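You operate a simulated robot arm through the tools that you are given. There is no shell and no other tool. Be economical: measure what you need, move in short steps, check, and stop when the job is done.

You are at the controls of a simulated robot arm. One attempt, no reset.

TASK
Press out and dry the transfer, then frame it with two yellow bands.
Fine: it lies at mark 3, the bands go at 2 and 4; black block; white cloth, and mop up the puddle with it too; both back where they lay; two bands, no more; roll back in its well; leave the green roll and the other tubes; the tube stays in the cradle. Set down upright: black squeegee block.
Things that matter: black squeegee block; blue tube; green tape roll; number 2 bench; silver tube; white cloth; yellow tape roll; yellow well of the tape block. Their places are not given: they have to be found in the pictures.

The check looks at the end state, three seconds after you hand in, the way a careful person would. Anything else that was tipped, shoved, dropped, spilled or broken makes it a failure. Flat cloth is picked up by pressing the open fingertips on it (5 to 10 N) and closing them slowly along it; thin cloth reads only 2 to 8 mm in the jaws.

THE ROBOT
A 7-joint arm with a two-finger parallel gripper, fixed in place. Base frame: the origin is at the foot of the arm, x ahead of it, y to its left, z up; the work surface is at about z = 0.8. Units: m, rad, N and s.
With the tool pointing down near the work surface it reaches from about 0.3 to 0.7 m from the base axis. Its first joint turns from -1.152 to 1.152 rad. Payload 1.57 kg.
The tool frame sits at the grasp point between the pads (the TCP): z along the fingers, y along the line on which they close. The tips reach 0.03 m beyond it. Largest opening 0.11 m; finger width 0.024, thickness 0.012; the body of the gripper, 0.048 by 0.112 m, starts 0.078 m behind the TCP.
Orientation is told as [roll, pitch, yaw] about the base's x, y, z axes, in that order, counted from this pose: with the fingers straight down and closing along the base's y, the tool's x points along the base's -x, its y along +y and its z along -z.

THE INTERFACE
- The arm moves only by the tool arm_command. Its argument "motion" is a list of rows, each a list of 7 numbers: the closure in counts, from 0 (fully open) to 255 (shut), then the shift along the tool's x, y, z in cm, then the turn, a rotation vector about the tool's x, y, z in rad. In form: [[gripper, x, y, z, rx, ry, rz], ...]. A call has 1 to 20 rows; each row shifts and turns the commanded pose from where the row before left it, along the tool's axes as they then stand. Each row takes 0.2 s and may step no farther than 0.05 m and 0.15 rad from the row before; otherwise, or with a gripper value out of range, the whole call is refused. Where a pose cannot be reached the arm comes as near as it can. A force on the tool above 40 N (or 10 N above the force at the start of the call, whichever is more), or a blocked arm, ends the call early, and 0.2 s more pass. The fingers move at their own pace (about 0.108 m/s each) and stop on an object; they squeeze with about 27 N. The grip force told is the motor's: it shows also when the fingers shut on nothing. Time passes only in rows, and 0.2 s behind the last, so rows that do not move let the fingers close. It gives the time, the measured TCP pose, the force on the tool (base axes), the opening and the grip force at its end, in the units of the frame above (readings bear some noise), with the torque about the TCP (base axes, N m) and any sound that the robot's microphone picked up.
- Cameras (640 x 400 px; columns grow to the right, rows downward): "scene" is fixed at [0.1672, -0.4258, 1.3793]; the picture's right is [0.65, -0.76, 0.00], its down [-0.58, -0.50, -0.64] and it looks along [0.49, 0.42, -0.77] (base axes); focal length 214 px, centre (320, 200). "wrist" rides on the gripper at [0.07, 0.016, -0.141] in the tool frame; the picture's right is [-0.23, 0.97, 0.00], its down [-0.86, -0.20, -0.48] and it looks along [-0.47, -0.11, 0.88] (tool axes); focal length 222 px, centre (320, 200).
- grab_frame(camera): a new picture of that camera. The clock stands still meanwhile.
- pixel_to_xyz(camera, pixels): for up to 12 pixels [column, row] of the newest picture of that camera ("zoom" is the newest enlarged one), the place [x, y, z] in the base frame of the surface seen there, good to about 0.003 m, but the place of the scene camera against the robot may be out by one fixed shift of up to 0.018 m in any direction. The clock stands still meanwhile.
- zoom(camera, box): a new picture of the part [left, top, right, bottom] of that camera's present view, enlarged. The clock stands still meanwhile.
- close_job(): hands the job in; it is judged then, once.

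Work in short steps. Measure before you move; look again where a grasp or a placing could have gone wrong, and mend it. You have 80 turns and 46 pictures in all, those below and enlarged ones among them. Open the gripper and draw the arm clear of the work before you hand the job in, unless the task says otherwise; then end with one line.

The tools are called as name(argument=value, ...) on one line, values as JSON. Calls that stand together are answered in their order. arm_command: Moves the arm, as the interface text tells. Its arguments: {"type":"object","properties":{"motion":{"type":"array"}},"required":["motion"]} The other tools are called the same way: grab_frame (camera) takes a picture; pixel_to_xyz (camera, pixels) gives the place of the surface under pixels of a picture; zoom (camera, box) takes an enlarged picture of a part of a camera's view; close_job () hands the job in.

At the start:

```text
time: 0.0
tool_pos: [0.3608, -0.0709, 1.1921]
tcp_rot: [0.0, 0.0, -0.001]
ft_force: [0.4, -0.2, -0.3]
ft_torque: [0.01, 0.02, -0.02]
width: 0.1099
grip_force: 0.1
```

scene: 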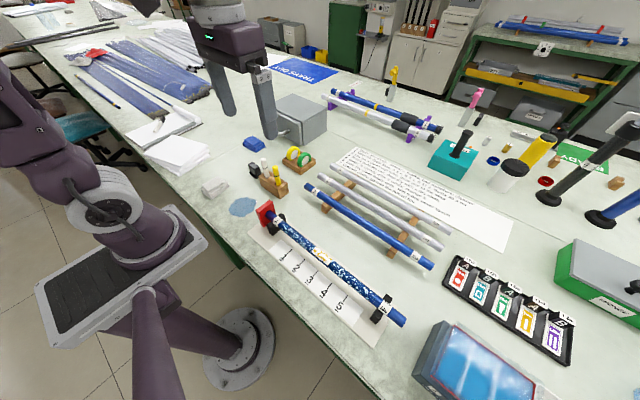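
wrist: 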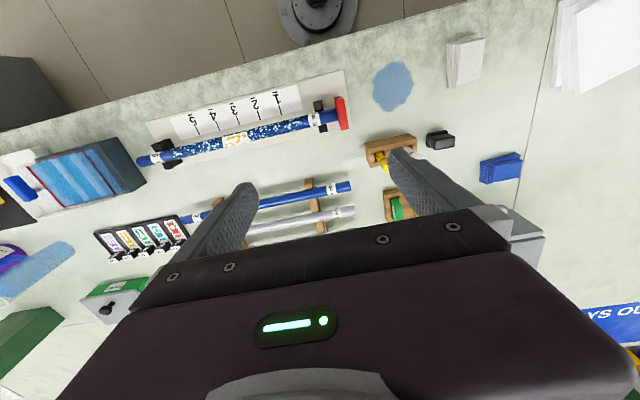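

The scene shows the cradle with the blue tube (about 330,265), puddle (243,206), white cloth (214,188), tape block and black block (255,168). I'll zoom in to see the details.

zoom(camera="scene", box=[190, 130, 350, 230])

zoom(camera="scene", box=[240, 190, 440, 340])

zoom(camera="wrist", box=[130, 30, 530, 240])

```text
4.00 times, centred on (270, 180) of scene
```

zoom: 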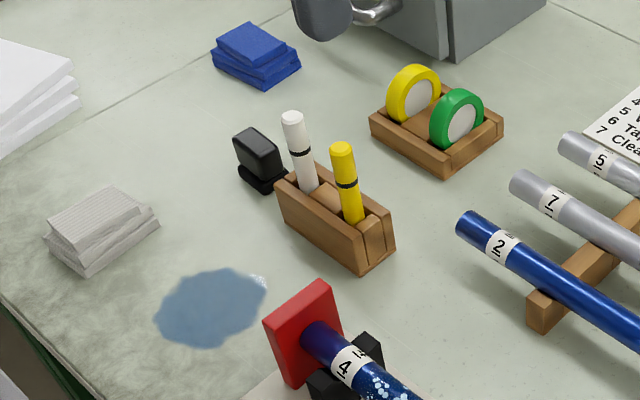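

```text
2.67 times, centred on (340, 265) of scene
```

zoom: 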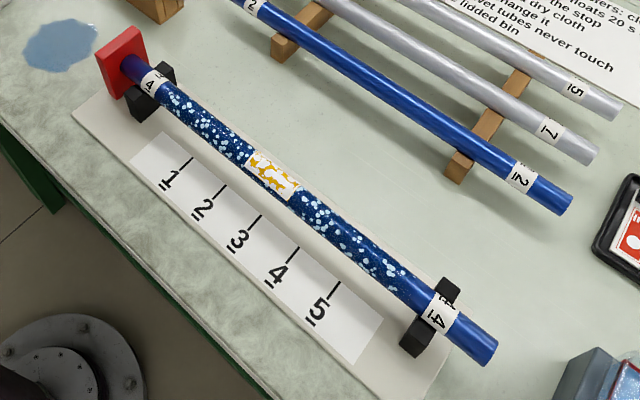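

```text
1.60 times, centred on (330, 135) of wrist
```

zoom: 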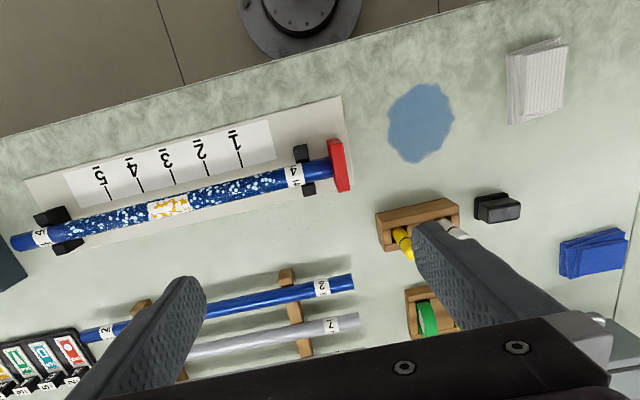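

Let me read the printed instruction sheet and other boards near (425,195), since it may hold the procedure.

zoom(camera="scene", box=[330, 140, 520, 255])

pixel_to_xyz(camera="scene", pixels=[[214, 184], [200, 190], [228, 188], [243, 206], [254, 164], [258, 174], [293, 149], [304, 155], [265, 208], [325, 255], [285, 228], [385, 312]])

pixel_to_xyz(camera="wrist", pixels=[[463, 65], [450, 42], [482, 42], [450, 85], [392, 87], [442, 138], [376, 100], [235, 137], [310, 120], [165, 155], [428, 140], [340, 100]])

```text
3.37 times, centred on (425, 198) of scene
```

zoom: 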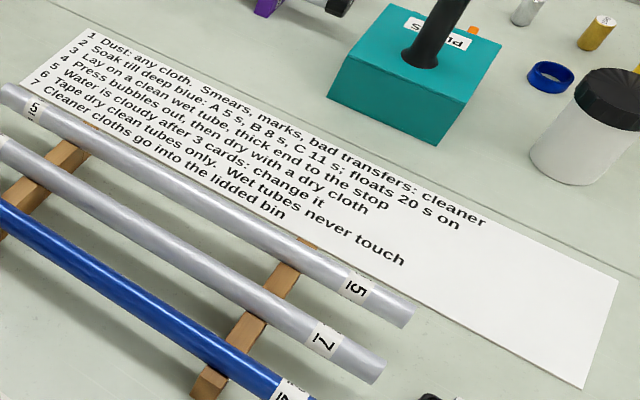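

```text
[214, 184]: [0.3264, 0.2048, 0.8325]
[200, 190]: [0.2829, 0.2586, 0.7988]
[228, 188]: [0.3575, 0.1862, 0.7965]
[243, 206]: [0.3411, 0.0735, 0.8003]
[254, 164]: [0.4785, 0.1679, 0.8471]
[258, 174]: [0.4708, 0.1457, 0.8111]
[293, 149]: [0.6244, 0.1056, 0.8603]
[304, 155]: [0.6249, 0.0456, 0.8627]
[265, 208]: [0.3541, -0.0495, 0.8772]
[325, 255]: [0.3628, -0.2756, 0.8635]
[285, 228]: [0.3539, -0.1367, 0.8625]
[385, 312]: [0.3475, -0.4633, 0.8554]
```

```text
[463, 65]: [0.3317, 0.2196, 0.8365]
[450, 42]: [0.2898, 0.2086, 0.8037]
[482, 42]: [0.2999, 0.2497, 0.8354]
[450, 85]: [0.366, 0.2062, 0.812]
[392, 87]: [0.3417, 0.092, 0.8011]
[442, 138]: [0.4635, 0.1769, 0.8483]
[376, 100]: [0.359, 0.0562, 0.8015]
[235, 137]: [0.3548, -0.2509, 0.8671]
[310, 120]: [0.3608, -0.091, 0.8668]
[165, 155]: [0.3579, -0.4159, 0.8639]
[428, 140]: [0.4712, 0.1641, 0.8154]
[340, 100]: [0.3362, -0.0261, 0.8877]
```

Sheet: press bubbles out, then dry with a dry cloth, tape only dry tubes, so the order is squeegee → dry tube → mop puddle → tape. I move over the black block area for a closer wrist view.

arm_command(motion=[[0, -0.57, 3.43, 2.43, 0, 0, 0], [0, -0.57, 3.43, 2.43, 0, 0, 0], [0, -0.57, 3.43, 2.43, 0, 0, 0], [0, -0.57, 3.43, 2.43, 0, 0, 0], [0, -0.57, 3.43, 2.43, 0, 0, 0], [0, -0.57, 3.43, 2.43, 0, 0, 0], [0, -0.57, 3.43, 2.43, 0, 0, 0], [0, 0, 0, 0, 0, 0, 0]])

grab_frame(camera="wrist")

```text
time: 1.8
tool_pos: [0.4008, 0.1692, 1.0194]
tcp_rot: [0.0, 0.0, -0.001]
ft_force: [-0.1, -0.4, 0.2]
ft_torque: [0.01, -0.03, 0.0]
width: 0.1099
grip_force: 0.1
```

```text
39 pictures are left
```

wrist: 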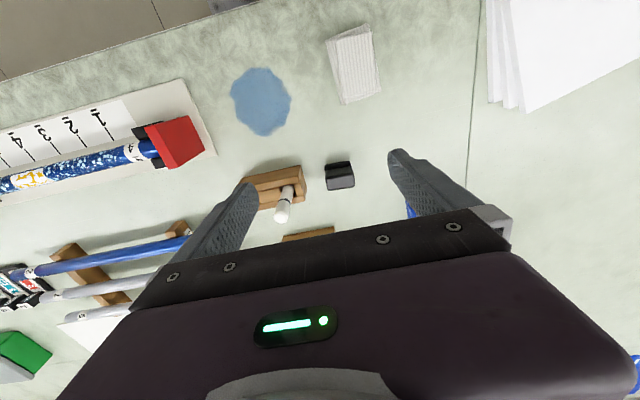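

The black block is at (340,175). Zoom in to get its dimensions.

zoom(camera="wrist", box=[230, 20, 430, 240])

pixel_to_xyz(camera="wrist", pixels=[[327, 176], [354, 174], [329, 188], [354, 186], [326, 165], [349, 162], [340, 180], [340, 170], [328, 40], [370, 33], [343, 103], [380, 92]])

```text
1.82 times, centred on (330, 130) of wrist
```

zoom: 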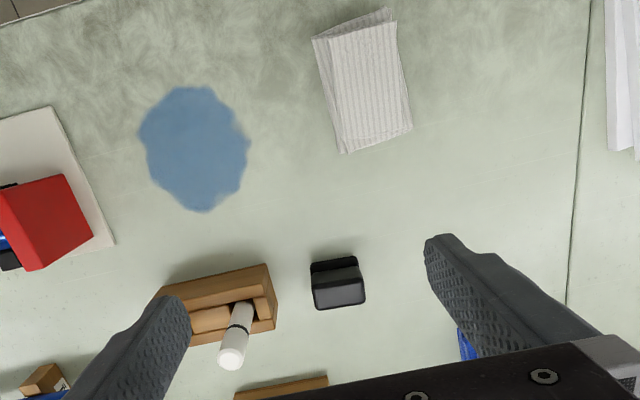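

```text
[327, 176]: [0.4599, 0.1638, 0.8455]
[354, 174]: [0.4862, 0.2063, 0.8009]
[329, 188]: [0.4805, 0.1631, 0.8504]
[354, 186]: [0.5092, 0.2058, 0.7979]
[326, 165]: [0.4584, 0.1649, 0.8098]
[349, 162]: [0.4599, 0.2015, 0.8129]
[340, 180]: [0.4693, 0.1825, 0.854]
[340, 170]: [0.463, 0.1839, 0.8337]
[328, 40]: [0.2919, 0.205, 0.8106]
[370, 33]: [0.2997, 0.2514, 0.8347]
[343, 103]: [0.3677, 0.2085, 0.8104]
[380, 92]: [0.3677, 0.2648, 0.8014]
```

Block is ~40 mm (y) × 30 mm (x), top at z≈0.85, centre ≈(0.475,0.183). I check clearance to the marker holder on its right side.

pixel_to_xyz(camera="wrist", pixels=[[305, 198], [304, 180], [299, 168], [300, 175], [306, 190], [308, 185], [334, 184], [348, 183], [334, 187], [352, 184], [351, 172], [326, 180]])

zoom(camera="scene", box=[235, 150, 299, 190])

```text
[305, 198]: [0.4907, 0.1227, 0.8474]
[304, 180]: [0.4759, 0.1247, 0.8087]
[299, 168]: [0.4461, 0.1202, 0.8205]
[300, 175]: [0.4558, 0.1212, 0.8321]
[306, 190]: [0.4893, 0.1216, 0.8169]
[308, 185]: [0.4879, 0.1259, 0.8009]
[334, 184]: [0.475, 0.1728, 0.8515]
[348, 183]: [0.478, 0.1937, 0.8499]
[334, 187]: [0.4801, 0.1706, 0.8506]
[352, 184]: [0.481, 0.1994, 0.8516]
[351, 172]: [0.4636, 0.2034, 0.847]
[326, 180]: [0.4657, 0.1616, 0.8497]
```

```text
10.00 times, centred on (267, 170) of scene
```

zoom: 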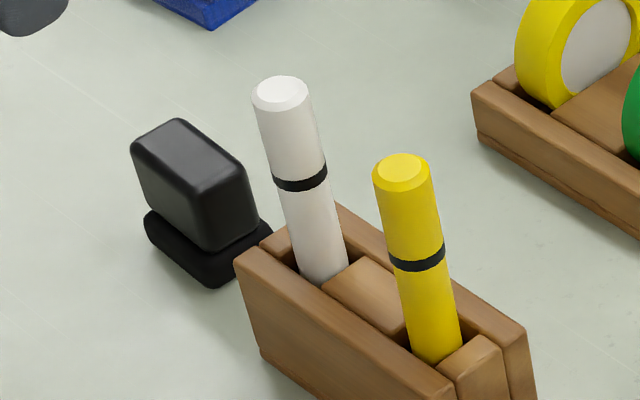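

Flange on the bottom (z<0.817), handle above, long axis along y. I go over (0.473,0.183) with fingers at ~70 mm and descend to z≈0.90 first.

arm_command(motion=[[93, -3.6, 0.7, 0, 0, 0, 0], [93, -3.6, 0.7, 0, 0, 0, 0], [93, 0, 0, 4, 0, 0, 0], [93, 0, 0, 4, 0, 0, 0], [93, 0, 0, 4, 0, 0, 0], [93, 0, 0, 0, 0, 0, 0]])

grab_frame(camera="wrist")

```text
time: 3.2
tool_pos: [0.4731, 0.1808, 0.9023]
tcp_rot: [-0.001, 0.0, 0.0]
ft_force: [0.9, -0.3, 0.1]
ft_torque: [-0.01, 0.03, 0.01]
width: 0.0698
grip_force: 0.1
```

```text
36 pictures are left
```

wrist: 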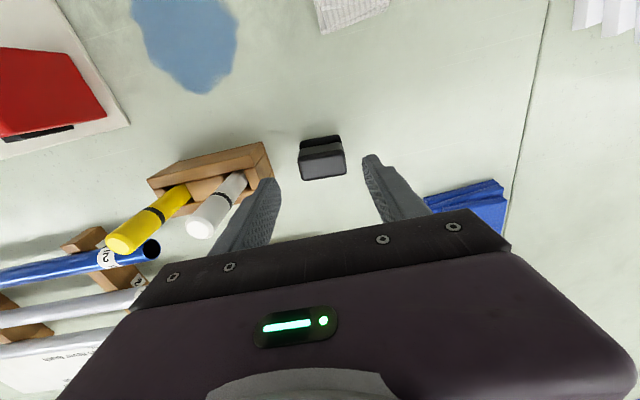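

Measuring the block and the markers relative to the fingers now.

pixel_to_xyz(camera="wrist", pixels=[[302, 165], [343, 160], [303, 178], [345, 174], [323, 168], [200, 225], [240, 180], [215, 215], [265, 150], [274, 178]])

```text
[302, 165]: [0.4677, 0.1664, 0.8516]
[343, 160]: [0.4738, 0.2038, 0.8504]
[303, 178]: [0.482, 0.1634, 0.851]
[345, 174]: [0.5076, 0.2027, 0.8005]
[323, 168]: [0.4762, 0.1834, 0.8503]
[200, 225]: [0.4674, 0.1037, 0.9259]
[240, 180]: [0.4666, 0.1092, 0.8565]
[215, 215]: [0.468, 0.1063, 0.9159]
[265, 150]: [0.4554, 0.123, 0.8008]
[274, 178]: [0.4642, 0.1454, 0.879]
```

Block centre ≈(0.475,0.184); marker top at (0.467,0.106,0.926) is clear. Descend to z=0.851 and close.

arm_command(motion=[[93, -0.2, 0.3, 0, 0, 0, 0], [93, 0, 0, 2.6, 0, 0, 0], [93, 0, 0, 2.5, 0, 0, 0], [93, 0, 0, 0, 0, 0, 0], [255, 0, 0, 0, 0, 0, 0], [255, 0, 0, 0, 0, 0, 0], [255, 0, 0, 0, 0, 0, 0]])

```text
time: 4.8
tool_pos: [0.4753, 0.1856, 0.8525]
tcp_rot: [-0.001, 0.0, 0.0]
ft_force: [1.0, 0.1, -0.2]
ft_torque: [-0.03, -0.02, -0.01]
width: 0.044
grip_force: 26.9
```

Block is held (44 mm). Lift, then carry over toward the tube around mark 3 for a view.

arm_command(motion=[[255, 0, 0, -4, 0, 0, 0], [255, 0, 0, -4, 0, 0, 0], [255, 0, 0, -4, 0, 0, 0], [255, 0, 0, -4, 0, 0, 0], [255, 1.35, -4.2, 0, 0, 0, 0], [255, 1.35, -4.2, 0, 0, 0, 0], [255, 1.35, -4.2, 0, 0, 0, 0], [255, 1.35, -4.2, 0, 0, 0, 0], [255, 1.35, -4.2, 0, 0, 0, 0], [255, 1.35, -4.2, 0, 0, 0, 0], [255, 1.35, -4.2, 0, 0, 0, 0], [255, 1.35, -4.2, 0, 0, 0, 0], [255, 1.35, -4.2, 0, 0, 0, 0], [255, 1.35, -4.2, 0, 0, 0, 0], [255, 0, 0, 0, 0, 0, 0]])

grab_frame(camera="wrist")

```text
time: 8.0
tool_pos: [0.3389, -0.234, 1.0122]
tcp_rot: [-0.001, 0.0, 0.0]
ft_force: [-0.3, -0.2, -0.6]
ft_torque: [-0.01, -0.01, -0.01]
width: 0.044
grip_force: 27.3
```

```text
35 pictures are left
```

wrist: 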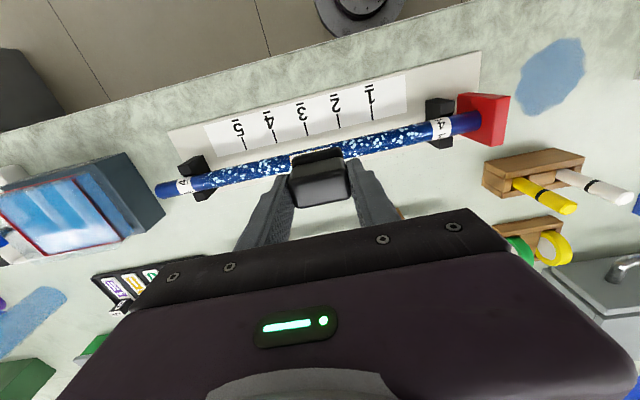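

The block hides the transfer; I measure the ticks (e.g. 1 at (372,112), 5 at (243,143)) and the tube.

pixel_to_xyz(camera="wrist", pixels=[[372, 113], [337, 120], [305, 129], [275, 137], [243, 144], [292, 162], [348, 148], [440, 130], [185, 186], [240, 174], [400, 138], [470, 125]])

zoom(camera="wrist", box=[150, 60, 520, 230])

```text
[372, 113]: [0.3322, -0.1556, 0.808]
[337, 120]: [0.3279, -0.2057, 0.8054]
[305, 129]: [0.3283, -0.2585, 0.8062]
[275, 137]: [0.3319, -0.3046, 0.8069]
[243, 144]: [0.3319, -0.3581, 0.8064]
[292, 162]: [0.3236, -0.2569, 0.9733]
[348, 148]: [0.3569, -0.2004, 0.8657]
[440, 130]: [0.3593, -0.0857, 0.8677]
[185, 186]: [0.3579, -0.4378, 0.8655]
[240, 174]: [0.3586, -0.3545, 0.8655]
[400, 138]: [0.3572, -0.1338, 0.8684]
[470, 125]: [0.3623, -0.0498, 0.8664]
```

```text
1.73 times, centred on (335, 145) of wrist
```

zoom: 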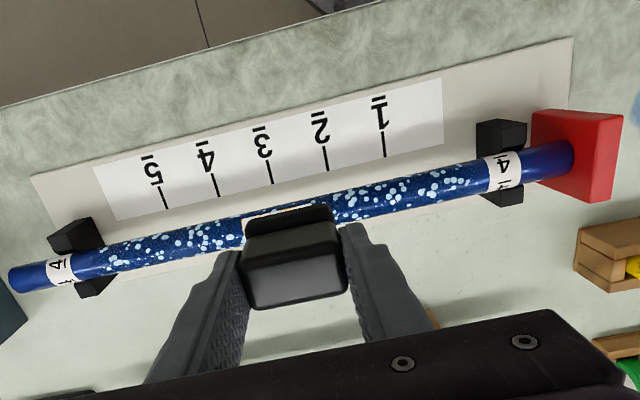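

Marks 1–5 are at y≈-0.156,-0.206,-0.257,-0.306,-0.357; tube axis x≈0.362, top z≈0.868. Block underside is ~52 mm below TCP, so I go to (0.362,-0.22,0.926) and then feel for contact.

arm_command(motion=[[255, -1.15, 0.7, 2, 0, 0, 0], [255, -1.15, 0.7, 2, 0, 0, 0], [255, 0, 0, 2.3, 0, 0, 0], [255, 0, 0, 2, 0, 0, 0], [255, 0, 0, 0.3, 0, 0, 0], [255, 0, 0, 0, 0, 0, 0]])

```text
time: 9.4
tool_pos: [0.3611, -0.2213, 0.9251]
tcp_rot: [0.0, 0.001, 0.002]
ft_force: [0.9, -0.4, -0.6]
ft_torque: [0.01, 0.0, 0.01]
width: 0.0441
grip_force: 26.4
```

No contact yet at z=0.925; feel down in 2 mm steps.

arm_command(motion=[[255, 0, 0, 0.2, 0, 0, 0], [255, 0, 0, 0.2, 0, 0, 0], [255, 0, 0, 0, 0, 0, 0]])

```text
time: 10.2
tool_pos: [0.3615, -0.2202, 0.9204]
tcp_rot: [0.0, 0.0, 0.001]
ft_force: [-0.2, 0.1, -1.3]
ft_torque: [-0.02, 0.02, -0.01]
width: 0.0441
grip_force: 27.1
```

arm_command(motion=[[255, 0, 0, 0.1, 0, 0, 0], [255, 0, 0, 0.1, 0, 0, 0], [255, 0, 0, 0, 0, 0, 0]])

```text
time: 11.0
tool_pos: [0.3622, -0.2205, 0.9188]
tcp_rot: [0.0, 0.001, 0.0]
ft_force: [-0.4, -0.3, -0.7]
ft_torque: [0.02, -0.01, 0.0]
width: 0.044
grip_force: 26.7
```

Still free at 0.9188; continuing down in 1 mm steps.

arm_command(motion=[[255, 0, 0, 0.1, 0, 0, 0], [255, 0, 0, 0.1, 0, 0, 0], [255, 0, 0, 0.1, 0, 0, 0], [255, 0, 0, 0, 0, 0, 0]])

```text
time: 12.0
tool_pos: [0.3615, -0.2208, 0.9154]
tcp_rot: [-0.004, -0.001, 0.001]
ft_force: [0.7, -0.5, 22.8]
ft_torque: [0.14, 0.03, -0.01]
width: 0.044
grip_force: 26.7
```

Contact with 23 N at z≈0.9155; ease off a little and stroke along −y over the transfer.

arm_command(motion=[[255, 0, 0, -0.08, 0, 0, 0], [255, 0, 0, 0, 0, 0, 0]])

```text
time: 12.6
tool_pos: [0.3624, -0.2205, 0.9155]
tcp_rot: [-0.002, 0.0, 0.001]
ft_force: [1.2, -4.2, 7.7]
ft_torque: [-0.08, -0.05, 0.04]
width: 0.0442
grip_force: 27.6
```

Now 7.7 N: good. Stroke −y 8 cm in 1 cm steps.

arm_command(motion=[[255, 0, -1, 0, 0, 0, 0], [255, 0, -1, 0, 0, 0, 0], [255, 0, -1, 0, 0, 0, 0], [255, 0, -1, 0, 0, 0, 0], [255, 0, -1, 0, 0, 0, 0], [255, 0, -1, 0, 0, 0, 0], [255, 0, -1, 0, 0, 0, 0], [255, 0, -1, 0, 0, 0, 0], [255, 0, 0, 0, 0, 0, 0]])

```text
time: 14.6
tool_pos: [0.3619, -0.3002, 0.918]
tcp_rot: [0.0, 0.0, 0.0]
ft_force: [-0.1, 0.3, -0.3]
ft_torque: [0.0, 0.01, -0.01]
width: 0.0439
grip_force: 27.2
```

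Force faded at the end, so I press again here until ~10 N and then stroke back.

arm_command(motion=[[255, 0, 0, 0.1, 0, 0, 0], [255, 0, 0, 0.05, 0, 0, 0], [255, 0, 0, 0, 0, 0, 0]])

```text
time: 15.4
tool_pos: [0.3629, -0.3004, 0.9161]
tcp_rot: [0.0, -0.001, 0.0]
ft_force: [0.4, -1.0, 10.7]
ft_torque: [0.04, 0.06, 0.02]
width: 0.0439
grip_force: 26.9
```

10.7 N; stroke back +y, checking midway.

arm_command(motion=[[255, 0, 1, 0, 0, 0, 0], [255, 0, 1, 0, 0, 0, 0], [255, 0, 1, 0, 0, 0, 0], [255, 0, 1, 0, 0, 0, 0]])

```text
time: 16.4
tool_pos: [0.3632, -0.2627, 0.9154]
tcp_rot: [-0.004, -0.002, 0.001]
ft_force: [1.5, -16.9, 23.4]
ft_torque: [-0.48, -0.01, 0.05]
width: 0.0439
grip_force: 26.2
```

Midway 23 N vertical with 17 N friction; ease slightly and finish the stroke.

arm_command(motion=[[255, 0, 0.5, -0.05, 0, 0, 0], [255, 0, 1, 0, 0, 0, 0], [255, 0, 1, 0, 0, 0, 0], [255, 0, 1, 0, 0, 0, 0], [255, 0, 1, 0, 0, 0, 0], [255, 0, 0, 0, 0, 0, 0]])

```text
time: 17.8
tool_pos: [0.3626, -0.2133, 0.9167]
tcp_rot: [0.0, 0.001, 0.001]
ft_force: [0.9, -9.1, 18.8]
ft_torque: [-0.22, -0.01, -0.01]
width: 0.0443
grip_force: 26.1
```

Full return stroke under load done. Lift and step aside to look at the transfer.

arm_command(motion=[[255, 0, 0, -3, 0, 0, 0], [255, 0, 0, -4, 0, 0, 0], [255, 0, 3.5, -1, 0, 0, 0], [255, 0, 4, 0, 0, 0, 0], [255, 0, 4, 0, 0, 0, 0], [255, 0, 0, 0, 0, 0, 0]])

zoom(camera="wrist", box=[60, 60, 380, 260])

zoom(camera="scene", box=[280, 220, 376, 280])

```text
time: 19.2
tool_pos: [0.3638, -0.1018, 0.9961]
tcp_rot: [-0.001, 0.001, -0.001]
ft_force: [-1.0, -0.4, -0.5]
ft_torque: [0.03, -0.01, -0.01]
width: 0.0439
grip_force: 26.9
```

```text
2.00 times, centred on (220, 160) of wrist
```

zoom: 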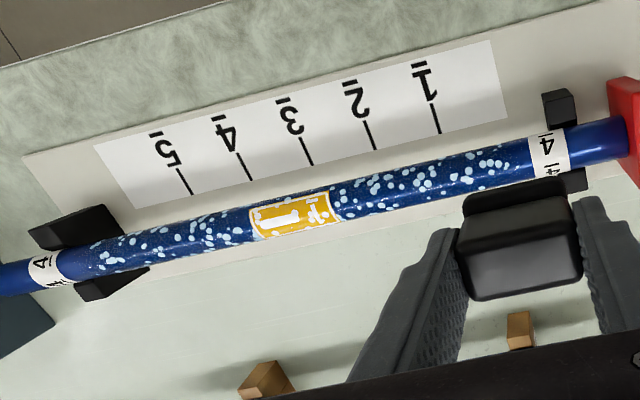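

```text
6.67 times, centred on (328, 250) of scene
```

zoom: 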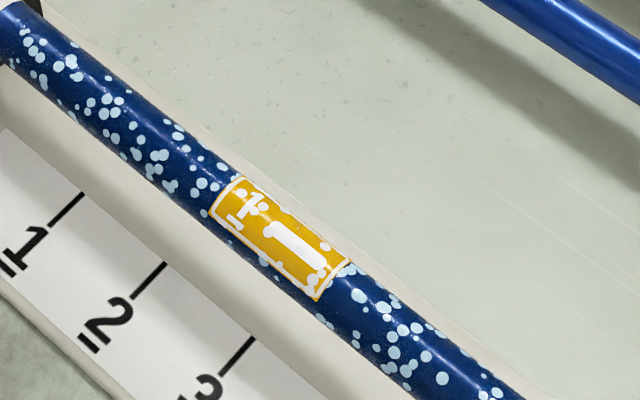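

The bubbles look largely gone; zoom closer on the transfer at wrist (205,167) to see whether bubbles remain.

zoom(camera="wrist", box=[174, 147, 238, 187])

pixel_to_xyz(camera="wrist", pixels=[[186, 172], [224, 162], [205, 167]])

```text
10.00 times, centred on (206, 167) of wrist
```

zoom: 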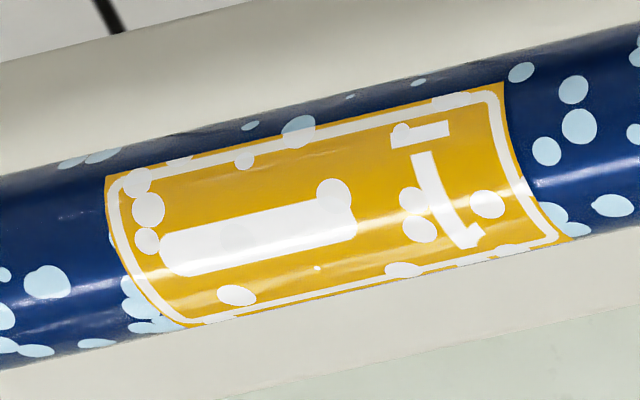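

```text
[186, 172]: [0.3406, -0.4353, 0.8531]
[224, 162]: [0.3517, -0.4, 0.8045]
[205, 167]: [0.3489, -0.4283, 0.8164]
```

Some white blobs remain on the transfer (could be droplets or bubbles). I'll make one more loaded pass each way to be certain and compare.

arm_command(motion=[[255, 0, -3.7, 0, 0, 0, 0], [255, 0, -3.7, 0, 0, 0, 0], [255, 0, -3.6, 0, 0, 0, 0], [255, 0, 0, 4, 0, 0, 0], [255, 0, 0, 3.7, 0, 0, 0], [255, 0, 0, 0.15, 0, 0, 0], [255, 0, 0, 0.1, 0, 0, 0], [255, 0, 0, 0.05, 0, 0, 0], [255, 0, 0, 0, 0, 0, 0]])

```text
time: 21.2
tool_pos: [0.3622, -0.21, 0.9166]
tcp_rot: [0.001, 0.0, 0.001]
ft_force: [-2.7, 2.5, 9.3]
ft_torque: [0.24, 0.11, -0.01]
width: 0.0439
grip_force: 26.9
```

9.3 N; stroke −y with a slight extra press.

arm_command(motion=[[255, 0, -0.8, 0.05, 0, 0, 0], [255, 0, -0.8, 0, 0, 0, 0], [255, 0, -0.8, 0.03, 0, 0, 0], [255, 0, -0.8, 0, 0, 0, 0], [255, 0, -0.8, 0.03, 0, 0, 0], [255, 0, -0.8, 0, 0, 0, 0]])

```text
time: 22.6
tool_pos: [0.3631, -0.2583, 0.916]
tcp_rot: [-0.001, -0.001, 0.002]
ft_force: [0.6, 6.7, 8.1]
ft_torque: [0.29, -0.03, -0.04]
width: 0.0441
grip_force: 26.9
```

Still loaded (8 N); continue to the end and then back over.

arm_command(motion=[[255, 0, -0.8, 0.04, 0, 0, 0], [255, 0, -0.8, 0, 0, 0, 0], [255, 0, -0.8, 0.03, 0, 0, 0], [255, 0, -0.8, 0, 0, 0, 0], [255, 0, -0.8, 0.03, 0, 0, 0], [255, 0, -0.8, 0, 0, 0, 0], [255, 0, 0, 0, 0, 0, 0]])

```text
time: 24.2
tool_pos: [0.3616, -0.3061, 0.9139]
tcp_rot: [0.0, -0.001, 0.0]
ft_force: [1.0, 13.1, 20.8]
ft_torque: [0.6, 0.03, -0.03]
width: 0.0441
grip_force: 27.4
```

Stroke complete. Lift and look again.

arm_command(motion=[[255, 0, 0, -3, 0, 0, 0], [255, 0, 0, -4, 0, 0, 0], [255, 0, 4, -1, 0, 0, 0], [255, 0, 4, 0, 0, 0, 0], [255, 0, 4, 0, 0, 0, 0], [255, 0, 4, 0, 0, 0, 0], [255, 0, 4, 0, 0, 0, 0], [255, 0, 0, 0, 0, 0, 0]])

zoom(camera="wrist", box=[174, 147, 238, 187])

```text
time: 26.0
tool_pos: [0.3632, -0.1078, 0.9931]
tcp_rot: [0.0, 0.0, -0.001]
ft_force: [-0.4, 0.3, -0.6]
ft_torque: [-0.01, 0.02, 0.0]
width: 0.0444
grip_force: 26.7
```

```text
10.00 times, centred on (206, 167) of wrist
```

zoom: 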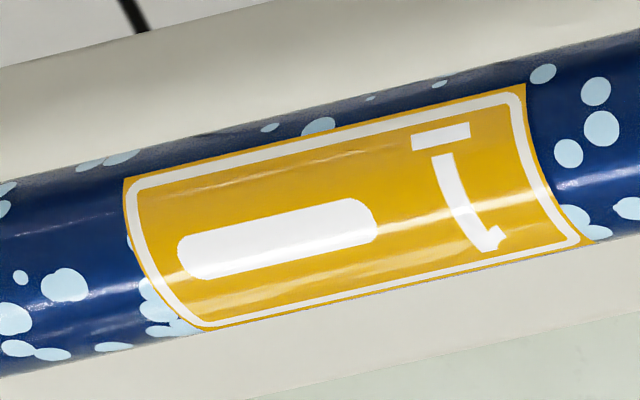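

Transfer is now clean of bubbles. Return the block to its spot at (0.4753,0.1853).

arm_command(motion=[[255, 0, 0, -3, 0, 0, 0], [255, -1.4, 3.66, 0, 0, 0, 0], [255, -1.4, 3.66, 0, 0, 0, 0], [255, -1.4, 3.66, 0, 0, 0, 0], [255, -1.4, 3.66, 0, 0, 0, 0], [255, -1.4, 3.66, 0, 0, 0, 0], [255, -1.4, 3.66, 0, 0, 0, 0], [255, -1.4, 3.66, 0, 0, 0, 0], [255, -1.4, 3.66, 0, 0, 0, 0], [255, 0, 0, 4, 0, 0, 0], [255, 0, 0, 4, 0, 0, 0], [255, 0, 0, 4, 0, 0, 0], [255, 0, 0, 3, 0, 0, 0], [255, 0, 0, 0, 0, 0, 0]])

```text
time: 29.0
tool_pos: [0.4742, 0.1871, 0.8747]
tcp_rot: [0.0, 0.0, -0.001]
ft_force: [-0.9, 0.1, -0.1]
ft_torque: [0.0, 0.0, 0.0]
width: 0.044
grip_force: 27.0
```

Lower to just above the surface, then feel in 1 mm steps.

arm_command(motion=[[255, -0.05, -0.15, 1, 0, 0, 0], [255, 0, 0, 1, 0, 0, 0], [255, 0, 0, 0.15, 0, 0, 0], [255, 0, 0, 0, 0, 0, 0]])

```text
time: 30.0
tool_pos: [0.4753, 0.1854, 0.8534]
tcp_rot: [0.001, 0.0, 0.0]
ft_force: [-0.6, 0.3, -0.2]
ft_torque: [0.01, 0.04, -0.01]
width: 0.044
grip_force: 27.2
```

arm_command(motion=[[255, 0, 0, 0.1, 0, 0, 0], [255, 0, 0, 0.1, 0, 0, 0], [255, 0, 0, 0.1, 0, 0, 0], [255, 0, 0, 0, 0, 0, 0]])

```text
time: 31.0
tool_pos: [0.4762, 0.1851, 0.8497]
tcp_rot: [0.0, 0.001, -0.001]
ft_force: [1.0, 1.2, 0.3]
ft_torque: [-0.01, 0.02, -0.01]
width: 0.044
grip_force: 26.6
```

Not yet in contact at 0.8497; go on.

arm_command(motion=[[255, 0, 0, 0.1, 0, 0, 0], [255, 0, 0, 0.1, 0, 0, 0], [255, 0, 0, 0, 0, 0, 0]])

```text
time: 31.8
tool_pos: [0.4767, 0.1845, 0.8476]
tcp_rot: [0.0, -0.001, 0.001]
ft_force: [-2.6, -3.5, 22.8]
ft_torque: [-0.03, -0.13, -0.01]
width: 0.0441
grip_force: 27.4
```

On the surface. Ease off, open to 70 mm, rise straight up and then go to view the cloth.

arm_command(motion=[[255, 0, 0, -0.1, 0, 0, 0], [93, 0, 0, 0, 0, 0, 0], [93, 0, 0, 0, 0, 0, 0], [93, 0, 0, -3, 0, 0, 0], [93, 0, 0, -4, 0, 0, 0], [93, 0, 0, -4, 0, 0, 0], [93, 4, 0.5, 0, 0, 0, 0], [93, 4, 0.5, 0, 0, 0, 0], [93, 4, 0.5, 0, 0, 0, 0], [93, 3, 0.5, 0, 0, 0, 0], [93, 0, 0, 0, 0, 0, 0]])

grab_frame(camera="wrist")

```text
time: 34.2
tool_pos: [0.3268, 0.2052, 0.9591]
tcp_rot: [0.0, 0.001, -0.001]
ft_force: [-0.4, -0.9, 0.5]
ft_torque: [0.01, 0.01, 0.0]
width: 0.0699
grip_force: 0.0
```

```text
29 pictures are left
```

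wrist: 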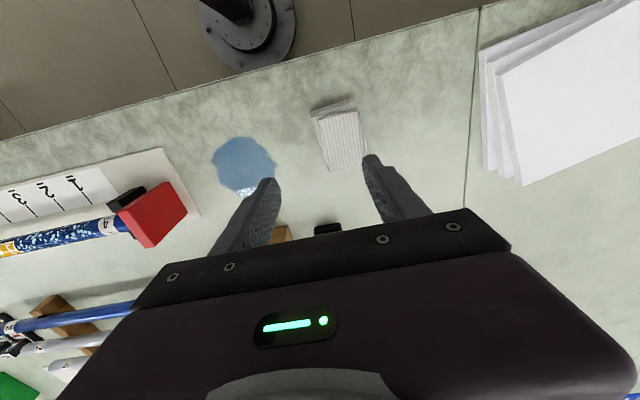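

Cloth is at (340,135). Measure its corners and heights.

pixel_to_xyz(camera="wrist", pixels=[[315, 122], [355, 108], [330, 168], [366, 158], [340, 138], [320, 145], [352, 100], [315, 108], [362, 135], [335, 120], [350, 155]])

zoom(camera="wrist", box=[280, 80, 400, 180])

zoom(camera="scene", box=[180, 160, 260, 220])

```text
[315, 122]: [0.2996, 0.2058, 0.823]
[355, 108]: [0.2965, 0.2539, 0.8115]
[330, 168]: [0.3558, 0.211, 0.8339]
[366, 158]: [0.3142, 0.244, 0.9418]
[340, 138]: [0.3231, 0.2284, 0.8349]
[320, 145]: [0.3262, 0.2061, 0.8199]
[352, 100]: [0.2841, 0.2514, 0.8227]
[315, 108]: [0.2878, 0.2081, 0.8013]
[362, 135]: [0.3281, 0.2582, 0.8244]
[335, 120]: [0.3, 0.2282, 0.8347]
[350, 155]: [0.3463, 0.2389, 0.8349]
```

```text
4.00 times, centred on (340, 130) of wrist
```

zoom: 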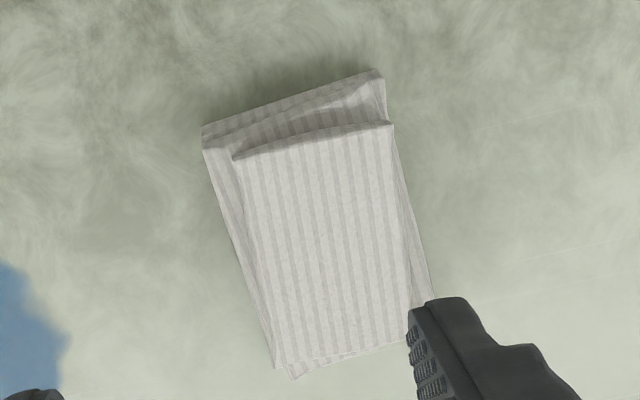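

```text
6.67 times, centred on (220, 190) of scene
```

zoom: 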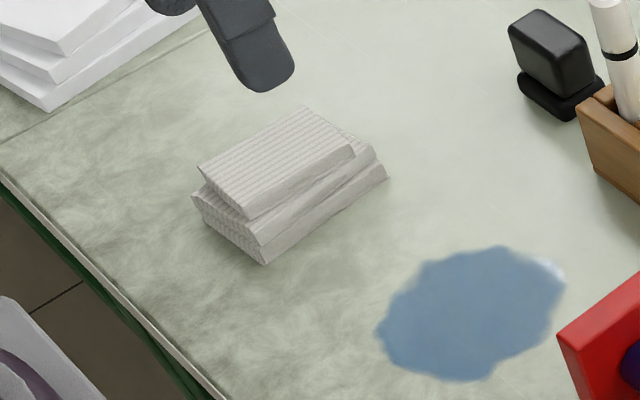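

The cloth is a folded pad (~53 mm in y, 75 mm in x, top z=0.835), centre ≈(0.325,0.2315). Grip it across y with the tips at z≈0.812 so its underside protrudes.

arm_command(motion=[[50, 0.2, 2.6, 0, 0, 0, 0], [50, 0, 0, 4, 0, 0, 0], [50, 0, 0, 4, 0, 0, 0], [50, 0, 0, 3.7, 0, 0, 0], [50, 0, 0, 0, 0, 0, 0]])

grab_frame(camera="wrist")

```text
time: 35.4
tool_pos: [0.3249, 0.2318, 0.8408]
tcp_rot: [-0.001, -0.001, -0.001]
ft_force: [0.1, 0.0, -0.1]
ft_torque: [-0.03, 0.01, -0.02]
width: 0.0885
grip_force: 0.0
```

```text
26 pictures are left
```

wrist: 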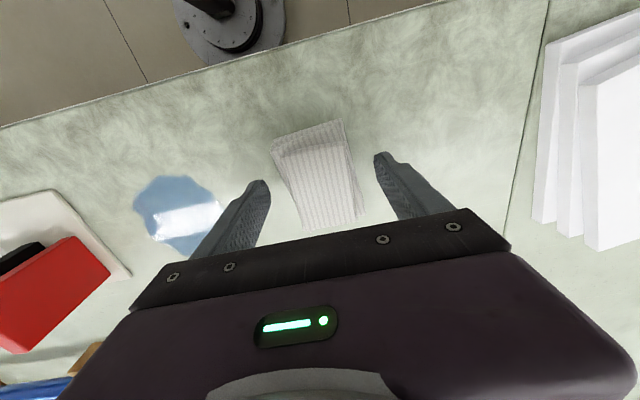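

Fingers straddle the pad evenly. Close.

arm_command(motion=[[90, 0, 0, 0, 0, 0, 0], [120, 0, 0, 0, 0, 0, 0], [150, 0, 0, 0, 0, 0, 0], [255, 0, 0, 0, 0, 0, 0], [255, 0, 0, 0, 0, 0, 0], [255, 0, 0, 0, 0, 0, 0]])

```text
time: 36.8
tool_pos: [0.3237, 0.2311, 0.8405]
tcp_rot: [0.0, -0.001, 0.0]
ft_force: [-1.0, -0.7, 0.4]
ft_torque: [0.02, -0.01, 0.01]
width: 0.0581
grip_force: 26.7
```

Pad held at 58 mm. Lift and carry to the tube's +y wet end (0.362,-0.135).

arm_command(motion=[[255, 0, 0, -4, 0, 0, 0], [255, 0, 0, -4, 0, 0, 0], [255, 0, 0, -4.5, 0, 0, 0], [255, -0.42, -4.07, 0, 0, 0, 0], [255, -0.42, -4.07, 0, 0, 0, 0], [255, -0.42, -4.07, 0, 0, 0, 0], [255, -0.42, -4.07, 0, 0, 0, 0], [255, -0.42, -4.07, 0, 0, 0, 0], [255, -0.42, -4.07, 0, 0, 0, 0], [255, -0.42, -4.07, 0, 0, 0, 0], [255, -0.42, -4.07, 0, 0, 0, 0], [255, -0.42, -4.07, 0, 0, 0, 0], [255, 0, 0, 2.5, 0, 0, 0], [255, 0, 0, 2, 0, 0, 0], [255, 0, 0, 0, 0, 0, 0]])

grab_frame(camera="wrist")

```text
time: 40.0
tool_pos: [0.3615, -0.1329, 0.9203]
tcp_rot: [0.0, -0.001, -0.001]
ft_force: [-1.4, 0.1, -0.1]
ft_torque: [0.03, 0.02, 0.03]
width: 0.0575
grip_force: 27.1
```

```text
25 pictures are left
```

wrist: 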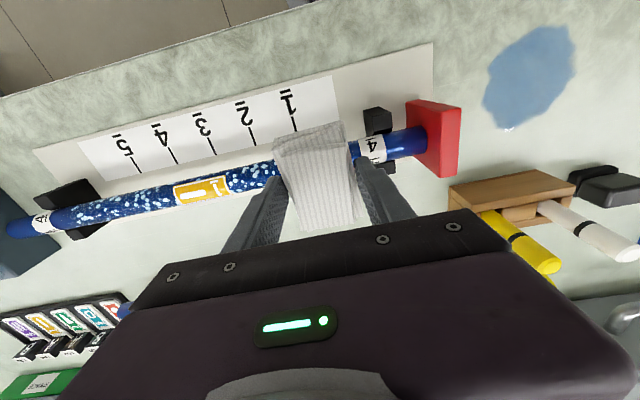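

The pad is centred over the tube near mark 1. Lower until contact.

arm_command(motion=[[255, 0, 0, 0.8, 0, 0, 0], [255, 0, 0, 0.2, 0, 0, 0], [255, 0, 0, 0.2, 0, 0, 0], [255, 0, 0, 0.1, 0, 0, 0], [255, 0, 0, 0, 0, 0, 0]])

```text
time: 41.2
tool_pos: [0.3612, -0.1361, 0.9075]
tcp_rot: [0.001, 0.0, 0.001]
ft_force: [0.1, 1.0, 0.6]
ft_torque: [0.02, 0.01, 0.04]
width: 0.0569
grip_force: 26.6
```

arm_command(motion=[[255, 0, 0, 0.1, 0, 0, 0], [255, 0, 0, 0.1, 0, 0, 0], [255, 0, 0, 0.1, 0, 0, 0], [255, 0, 0, 0, 0, 0, 0]])

```text
time: 41.9
tool_pos: [0.3601, -0.1371, 0.9073]
tcp_rot: [-0.002, -0.002, 0.001]
ft_force: [-3.1, 1.4, 17.9]
ft_torque: [0.08, 0.14, 0.03]
width: 0.0568
grip_force: 27.2
stopped in row 3: the force on the tool passed its limit at 43 N (the readings are from after the stop); the commanded pose is now the measured one
```

Contact at ~18 N (z≈0.907). Ease 0.5 mm and stroke −y along the wet length.

arm_command(motion=[[255, -0.1, 0, -0.05, 0, 0, 0], [255, 0, -1.5, 0, 0, 0, 0], [255, 0, -1.5, 0, 0, 0, 0], [255, 0, -1.5, 0.02, 0, 0, 0], [255, 0, -1.5, 0, 0, 0, 0]])

```text
time: 43.1
tool_pos: [0.3631, -0.1953, 0.9061]
tcp_rot: [-0.003, 0.0, 0.002]
ft_force: [1.6, 12.0, 28.1]
ft_torque: [0.5, 0.1, -0.02]
width: 0.0567
grip_force: 27.4
```

Force 28 N; ease ~0.8 mm and continue past the transfer.

arm_command(motion=[[255, 0, -1.0, -0.1, 0, 0, 0], [255, 0, -1.5, 0, 0, 0, 0], [255, 0, -1.5, 0, 0, 0, 0], [255, 0, -1.5, 0.02, 0, 0, 0], [255, 0, -1.5, 0, 0, 0, 0]])

```text
time: 44.3
tool_pos: [0.3635, -0.2663, 0.9078]
tcp_rot: [-0.003, -0.002, 0.0]
ft_force: [0.3, 0.7, 0.3]
ft_torque: [0.01, 0.0, 0.02]
width: 0.0568
grip_force: 26.3
```

Light again; press 1 mm and go on to the −y end.

arm_command(motion=[[255, 0, 0, 0.08, 0, 0, 0], [255, 0, -1.5, 0, 0, 0, 0], [255, 0, -1.5, 0.02, 0, 0, 0], [255, 0, -1.5, 0, 0, 0, 0], [255, 0, -1.5, 0.02, 0, 0, 0]])

```text
time: 45.5
tool_pos: [0.3628, -0.3258, 0.9076]
tcp_rot: [0.001, -0.003, 0.001]
ft_force: [-0.2, 4.7, 12.0]
ft_torque: [0.23, 0.04, -0.07]
width: 0.0567
grip_force: 27.1
```

arm_command(motion=[[255, 0, -1.5, 0, 0, 0, 0], [255, 0, -1.5, 0.02, 0, 0, 0], [255, 0, -1.5, 0, 0, 0, 0], [255, 0, -1.5, 0.02, 0, 0, 0], [255, 0, -0.5, 0, 0, 0, 0], [255, 0, 0, 0, 0, 0, 0]])

grab_frame(camera="wrist")

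```text
time: 46.9
tool_pos: [0.3622, -0.3904, 0.9076]
tcp_rot: [-0.002, -0.002, 0.0]
ft_force: [-0.1, -0.1, -1.0]
ft_torque: [0.0, -0.02, -0.01]
width: 0.0566
grip_force: 27.4
```

```text
24 pictures are left
```

wrist: 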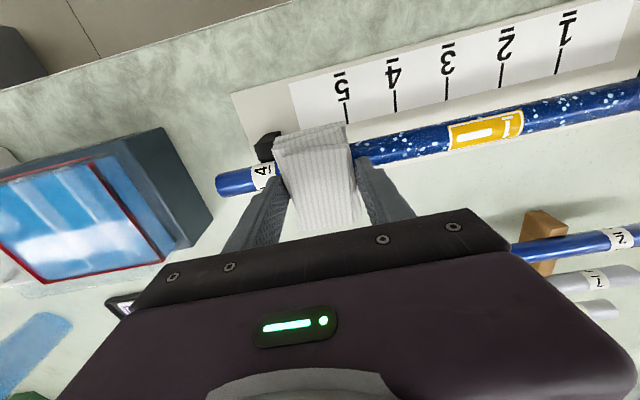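

Droplets thinned (at 400–620, row 130) but not gone. Press here again and stroke back with ~15 N.

arm_command(motion=[[255, 0, 0, 0.1, 0, 0, 0], [255, 0, 0, 0.05, 0, 0, 0], [255, 0, 0, 0, 0, 0, 0]])

```text
time: 47.7
tool_pos: [0.3625, -0.3905, 0.9055]
tcp_rot: [-0.002, 0.0, 0.0]
ft_force: [-2.4, 5.0, 16.9]
ft_torque: [0.26, 0.17, -0.04]
width: 0.0565
grip_force: 27.2
```

17 N; stroke +y slowly raising slightly for the tube's taper.

arm_command(motion=[[255, 0, 1.2, 0, 0, 0, 0], [255, 0, 1.2, 0, 0, 0, 0], [255, 0, 1.2, 0, 0, 0, 0], [255, 0, 1.2, -0.03, 0, 0, 0], [255, 0, 1.2, 0, 0, 0, 0], [255, 0, 1.2, -0.02, 0, 0, 0]])

```text
time: 49.1
tool_pos: [0.363, -0.318, 0.9062]
tcp_rot: [0.0, -0.002, -0.001]
ft_force: [0.5, -8.8, 19.7]
ft_torque: [-0.59, 0.03, 0.05]
width: 0.0566
grip_force: 27.2
```

arm_command(motion=[[255, 0, 1.2, -0.02, 0, 0, 0], [255, 0, 1.2, 0, 0, 0, 0], [255, 0, 1.2, -0.02, 0, 0, 0], [255, 0, 1.2, 0, 0, 0, 0], [255, 0, 1.2, -0.02, 0, 0, 0], [255, 0, 1.2, 0, 0, 0, 0], [255, 0, 1.2, -0.02, 0, 0, 0]])

```text
time: 50.7
tool_pos: [0.3626, -0.2354, 0.9061]
tcp_rot: [-0.002, -0.002, 0.0]
ft_force: [0.2, -13.5, 28.0]
ft_torque: [-0.59, 0.11, 0.03]
width: 0.0567
grip_force: 26.9
```

arm_command(motion=[[255, 0, 1.2, -0.06, 0, 0, 0], [255, 0, 1.2, 0, 0, 0, 0], [255, 0, 1.2, -0.02, 0, 0, 0], [255, 0, 1.2, 0, 0, 0, 0], [255, 0, 1.2, -0.02, 0, 0, 0], [255, 0, 1.2, 0, 0, 0, 0], [255, 0, 1.2, -0.02, 0, 0, 0], [255, 0, 1.2, 0, 0, 0, 0]])

zoom(camera="wrist", box=[0, 100, 400, 250])

```text
time: 52.5
tool_pos: [0.3617, -0.1389, 0.9084]
tcp_rot: [-0.002, -0.001, -0.002]
ft_force: [0.0, 0.4, -1.0]
ft_torque: [-0.01, 0.01, 0.0]
width: 0.0568
grip_force: 27.4
```

```text
1.60 times, centred on (200, 175) of wrist
```

zoom: 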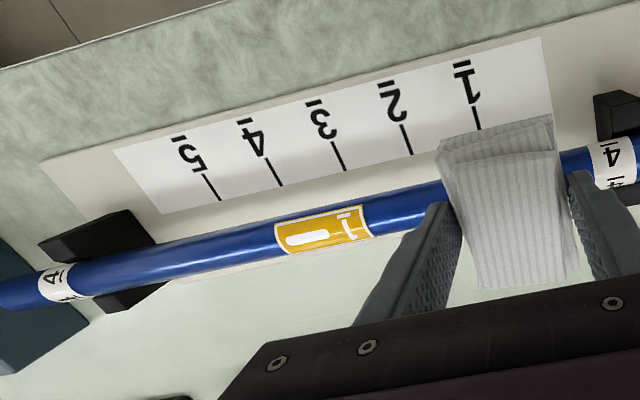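

The tube is dry from mark 1 down. The last few cm under the pad were unloaded, so rewipe y −0.19…−0.13 with pressure, then lift and look.

arm_command(motion=[[255, 0, 0, 0.1, 0, 0, 0], [255, 0, -1.2, 0.02, 0, 0, 0], [255, 0, -1.2, 0, 0, 0, 0], [255, 0, -1.2, 0.02, 0, 0, 0], [255, 0, -1.2, 0, 0, 0, 0]])

```text
time: 53.5
tool_pos: [0.362, -0.1699, 0.9065]
tcp_rot: [-0.001, -0.003, 0.0]
ft_force: [-2.1, 3.4, 18.0]
ft_torque: [0.14, 0.16, 0.0]
width: 0.0569
grip_force: 27.0
stopped in row 4: the force on the tool passed its limit at 41 N (the readings are from after the stop); the commanded pose is now the measured one
```

arm_command(motion=[[255, 0, 1, -0.02, 0, 0, 0], [255, 0, 1.2, 0, 0, 0, 0], [255, 0, 1.2, -0.02, 0, 0, 0], [255, 0, 1, 0, 0, 0, 0]])

```text
time: 54.5
tool_pos: [0.3621, -0.126, 0.906]
tcp_rot: [-0.002, -0.006, 0.0]
ft_force: [1.8, -11.9, 25.9]
ft_torque: [-0.52, 0.01, 0.06]
width: 0.057
grip_force: 27.4
```

Good load. Lift over the red stop and move above the puddle (~0.342,0.085), then check tube and puddle.

arm_command(motion=[[255, 0, 0, -3, 0, 0, 0], [255, 0, 0, -4, 0, 0, 0], [255, 0.2, 4, 0, 0, 0, 0], [255, 0.3, 4, 0, 0, 0, 0], [255, 0.3, 4, 0, 0, 0, 0], [255, 0.4, 4, 0, 0, 0, 0], [255, 0.4, 4, 0, 0, 0, 0], [255, 0, 0, 0, 0, 0, 0]])

grab_frame(camera="wrist")

zoom(camera="scene", box=[190, 160, 430, 330])

```text
time: 56.3
tool_pos: [0.3469, 0.0745, 0.9765]
tcp_rot: [0.0, -0.002, -0.001]
ft_force: [0.6, 0.4, -0.8]
ft_torque: [0.03, 0.0, 0.0]
width: 0.0567
grip_force: 27.2
```

```text
22 pictures are left
```

wrist: 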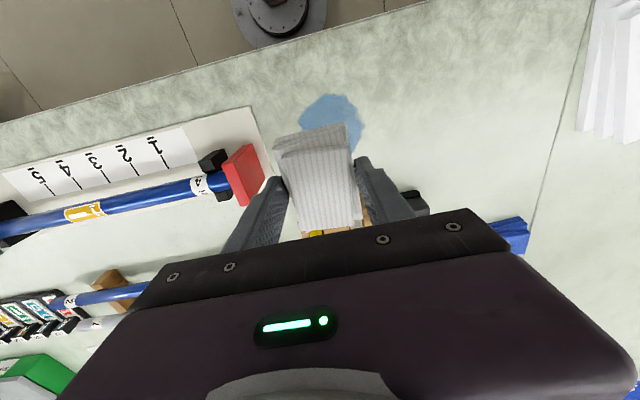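

```text
2.35 times, centred on (310, 245) of scene
```

zoom: 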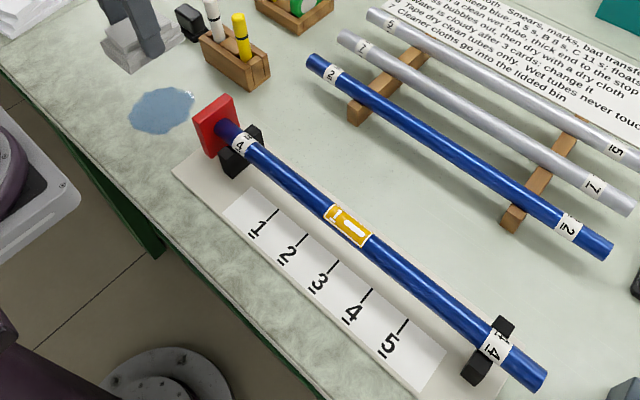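

Tube is dry. Measure the puddle's visible outline: (330,95), (301,118), (363,125), and mop.

pixel_to_xyz(camera="wrist", pixels=[[330, 95], [301, 118], [363, 118], [355, 150], [303, 130], [345, 98]])

pixel_to_xyz(camera="scene", pixels=[[230, 208], [243, 197], [257, 204], [240, 216], [252, 199], [233, 202]])

```text
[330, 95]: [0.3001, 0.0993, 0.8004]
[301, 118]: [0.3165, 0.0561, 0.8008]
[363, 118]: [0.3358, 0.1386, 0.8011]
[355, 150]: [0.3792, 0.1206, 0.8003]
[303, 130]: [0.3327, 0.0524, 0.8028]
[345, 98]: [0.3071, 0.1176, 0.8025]
```

```text
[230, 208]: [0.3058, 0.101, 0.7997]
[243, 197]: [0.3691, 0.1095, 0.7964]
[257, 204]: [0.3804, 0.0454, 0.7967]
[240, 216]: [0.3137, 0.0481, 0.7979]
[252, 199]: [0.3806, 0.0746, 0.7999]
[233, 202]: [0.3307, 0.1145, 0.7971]
```

Puddle spans x 0.30–0.385, y 0.05–0.14. Go down at (0.325,0.06) to just above the surface.

arm_command(motion=[[255, 2.2, -1.2, 2, 0, 0, 0], [255, 0, 0, 4, 0, 0, 0], [255, 0, 0, 4, 0, 0, 0], [255, 0, 0, 2.6, 0, 0, 0], [255, 0, 0, 0.7, 0, 0, 0], [255, 0, 0, 0, 0, 0, 0]])

```text
time: 57.7
tool_pos: [0.3263, 0.0633, 0.8423]
tcp_rot: [-0.001, -0.002, 0.0]
ft_force: [0.2, 0.5, -0.1]
ft_torque: [0.01, -0.06, 0.01]
width: 0.0569
grip_force: 26.7
```

arm_command(motion=[[255, 0, 0, 0.1, 0, 0, 0], [255, 0, 0, 0.1, 0, 0, 0], [255, 0, 0, 0.05, 0, 0, 0], [255, 0, 0, 0, 0, 0, 0]])

```text
time: 58.7
tool_pos: [0.3242, 0.0639, 0.8411]
tcp_rot: [-0.001, -0.004, 0.0]
ft_force: [3.4, -0.9, 9.4]
ft_torque: [-0.19, -0.48, 0.03]
width: 0.0568
grip_force: 27.1
```

Contact at 9 N. Stroke +y, then shift to x=0.36 and stroke back.

arm_command(motion=[[255, 0, 1.3, 0.02, 0, 0, 0], [255, 0, 1.3, 0, 0, 0, 0], [255, 0, 1.3, 0, 0, 0, 0], [255, 0, 1.3, 0, 0, 0, 0], [255, 0, 1.3, 0, 0, 0, 0], [255, 0, 1.3, 0, 0, 0, 0], [255, -1.2, 0, 0, 0, 0, 0], [255, -1.2, 0, 0, 0, 0, 0], [255, -1.2, 0, 0, 0, 0, 0]])

```text
time: 60.7
tool_pos: [0.3615, 0.1398, 0.8405]
tcp_rot: [0.0, -0.005, 0.001]
ft_force: [-0.3, -0.4, -1.5]
ft_torque: [0.02, 0.01, 0.0]
width: 0.0572
grip_force: 27.2
```

Lost load; press until contact and stroke back −y at x≈0.36.

arm_command(motion=[[255, 0, 0, 0.1, 0, 0, 0], [255, 0, 0, 0.08, 0, 0, 0], [255, 0, -1.0, 0.02, 0, 0, 0], [255, 0, -1.2, 0.02, 0, 0, 0]])

```text
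time: 61.5
tool_pos: [0.3614, 0.1379, 0.841]
tcp_rot: [0.004, -0.006, 0.004]
ft_force: [-2.0, -0.9, 15.9]
ft_torque: [0.34, 0.32, 0.05]
width: 0.0568
grip_force: 26.9
stopped in row 3: the force on the tool passed its limit at 42 N (the readings are from after the stop); the commanded pose is now the measured one
```

arm_command(motion=[[255, 0, -1.3, -0.05, 0, 0, 0], [255, 0, -1.3, 0, 0, 0, 0], [255, 0, -1.3, 0, 0, 0, 0], [255, 0, -1.3, 0, 0, 0, 0], [255, 0, -1.3, 0, 0, 0, 0], [255, 0, -1.3, 0, 0, 0, 0]])

grab_frame(camera="wrist")

```text
time: 62.9
tool_pos: [0.3601, 0.0594, 0.8396]
tcp_rot: [0.004, -0.007, 0.007]
ft_force: [0.4, 15.1, 31.4]
ft_torque: [0.62, -0.2, 0.05]
width: 0.0569
grip_force: 27.1
```

```text
20 pictures are left
```

wrist: 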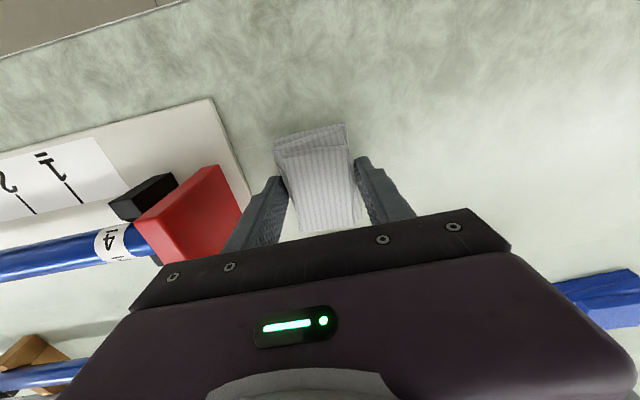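

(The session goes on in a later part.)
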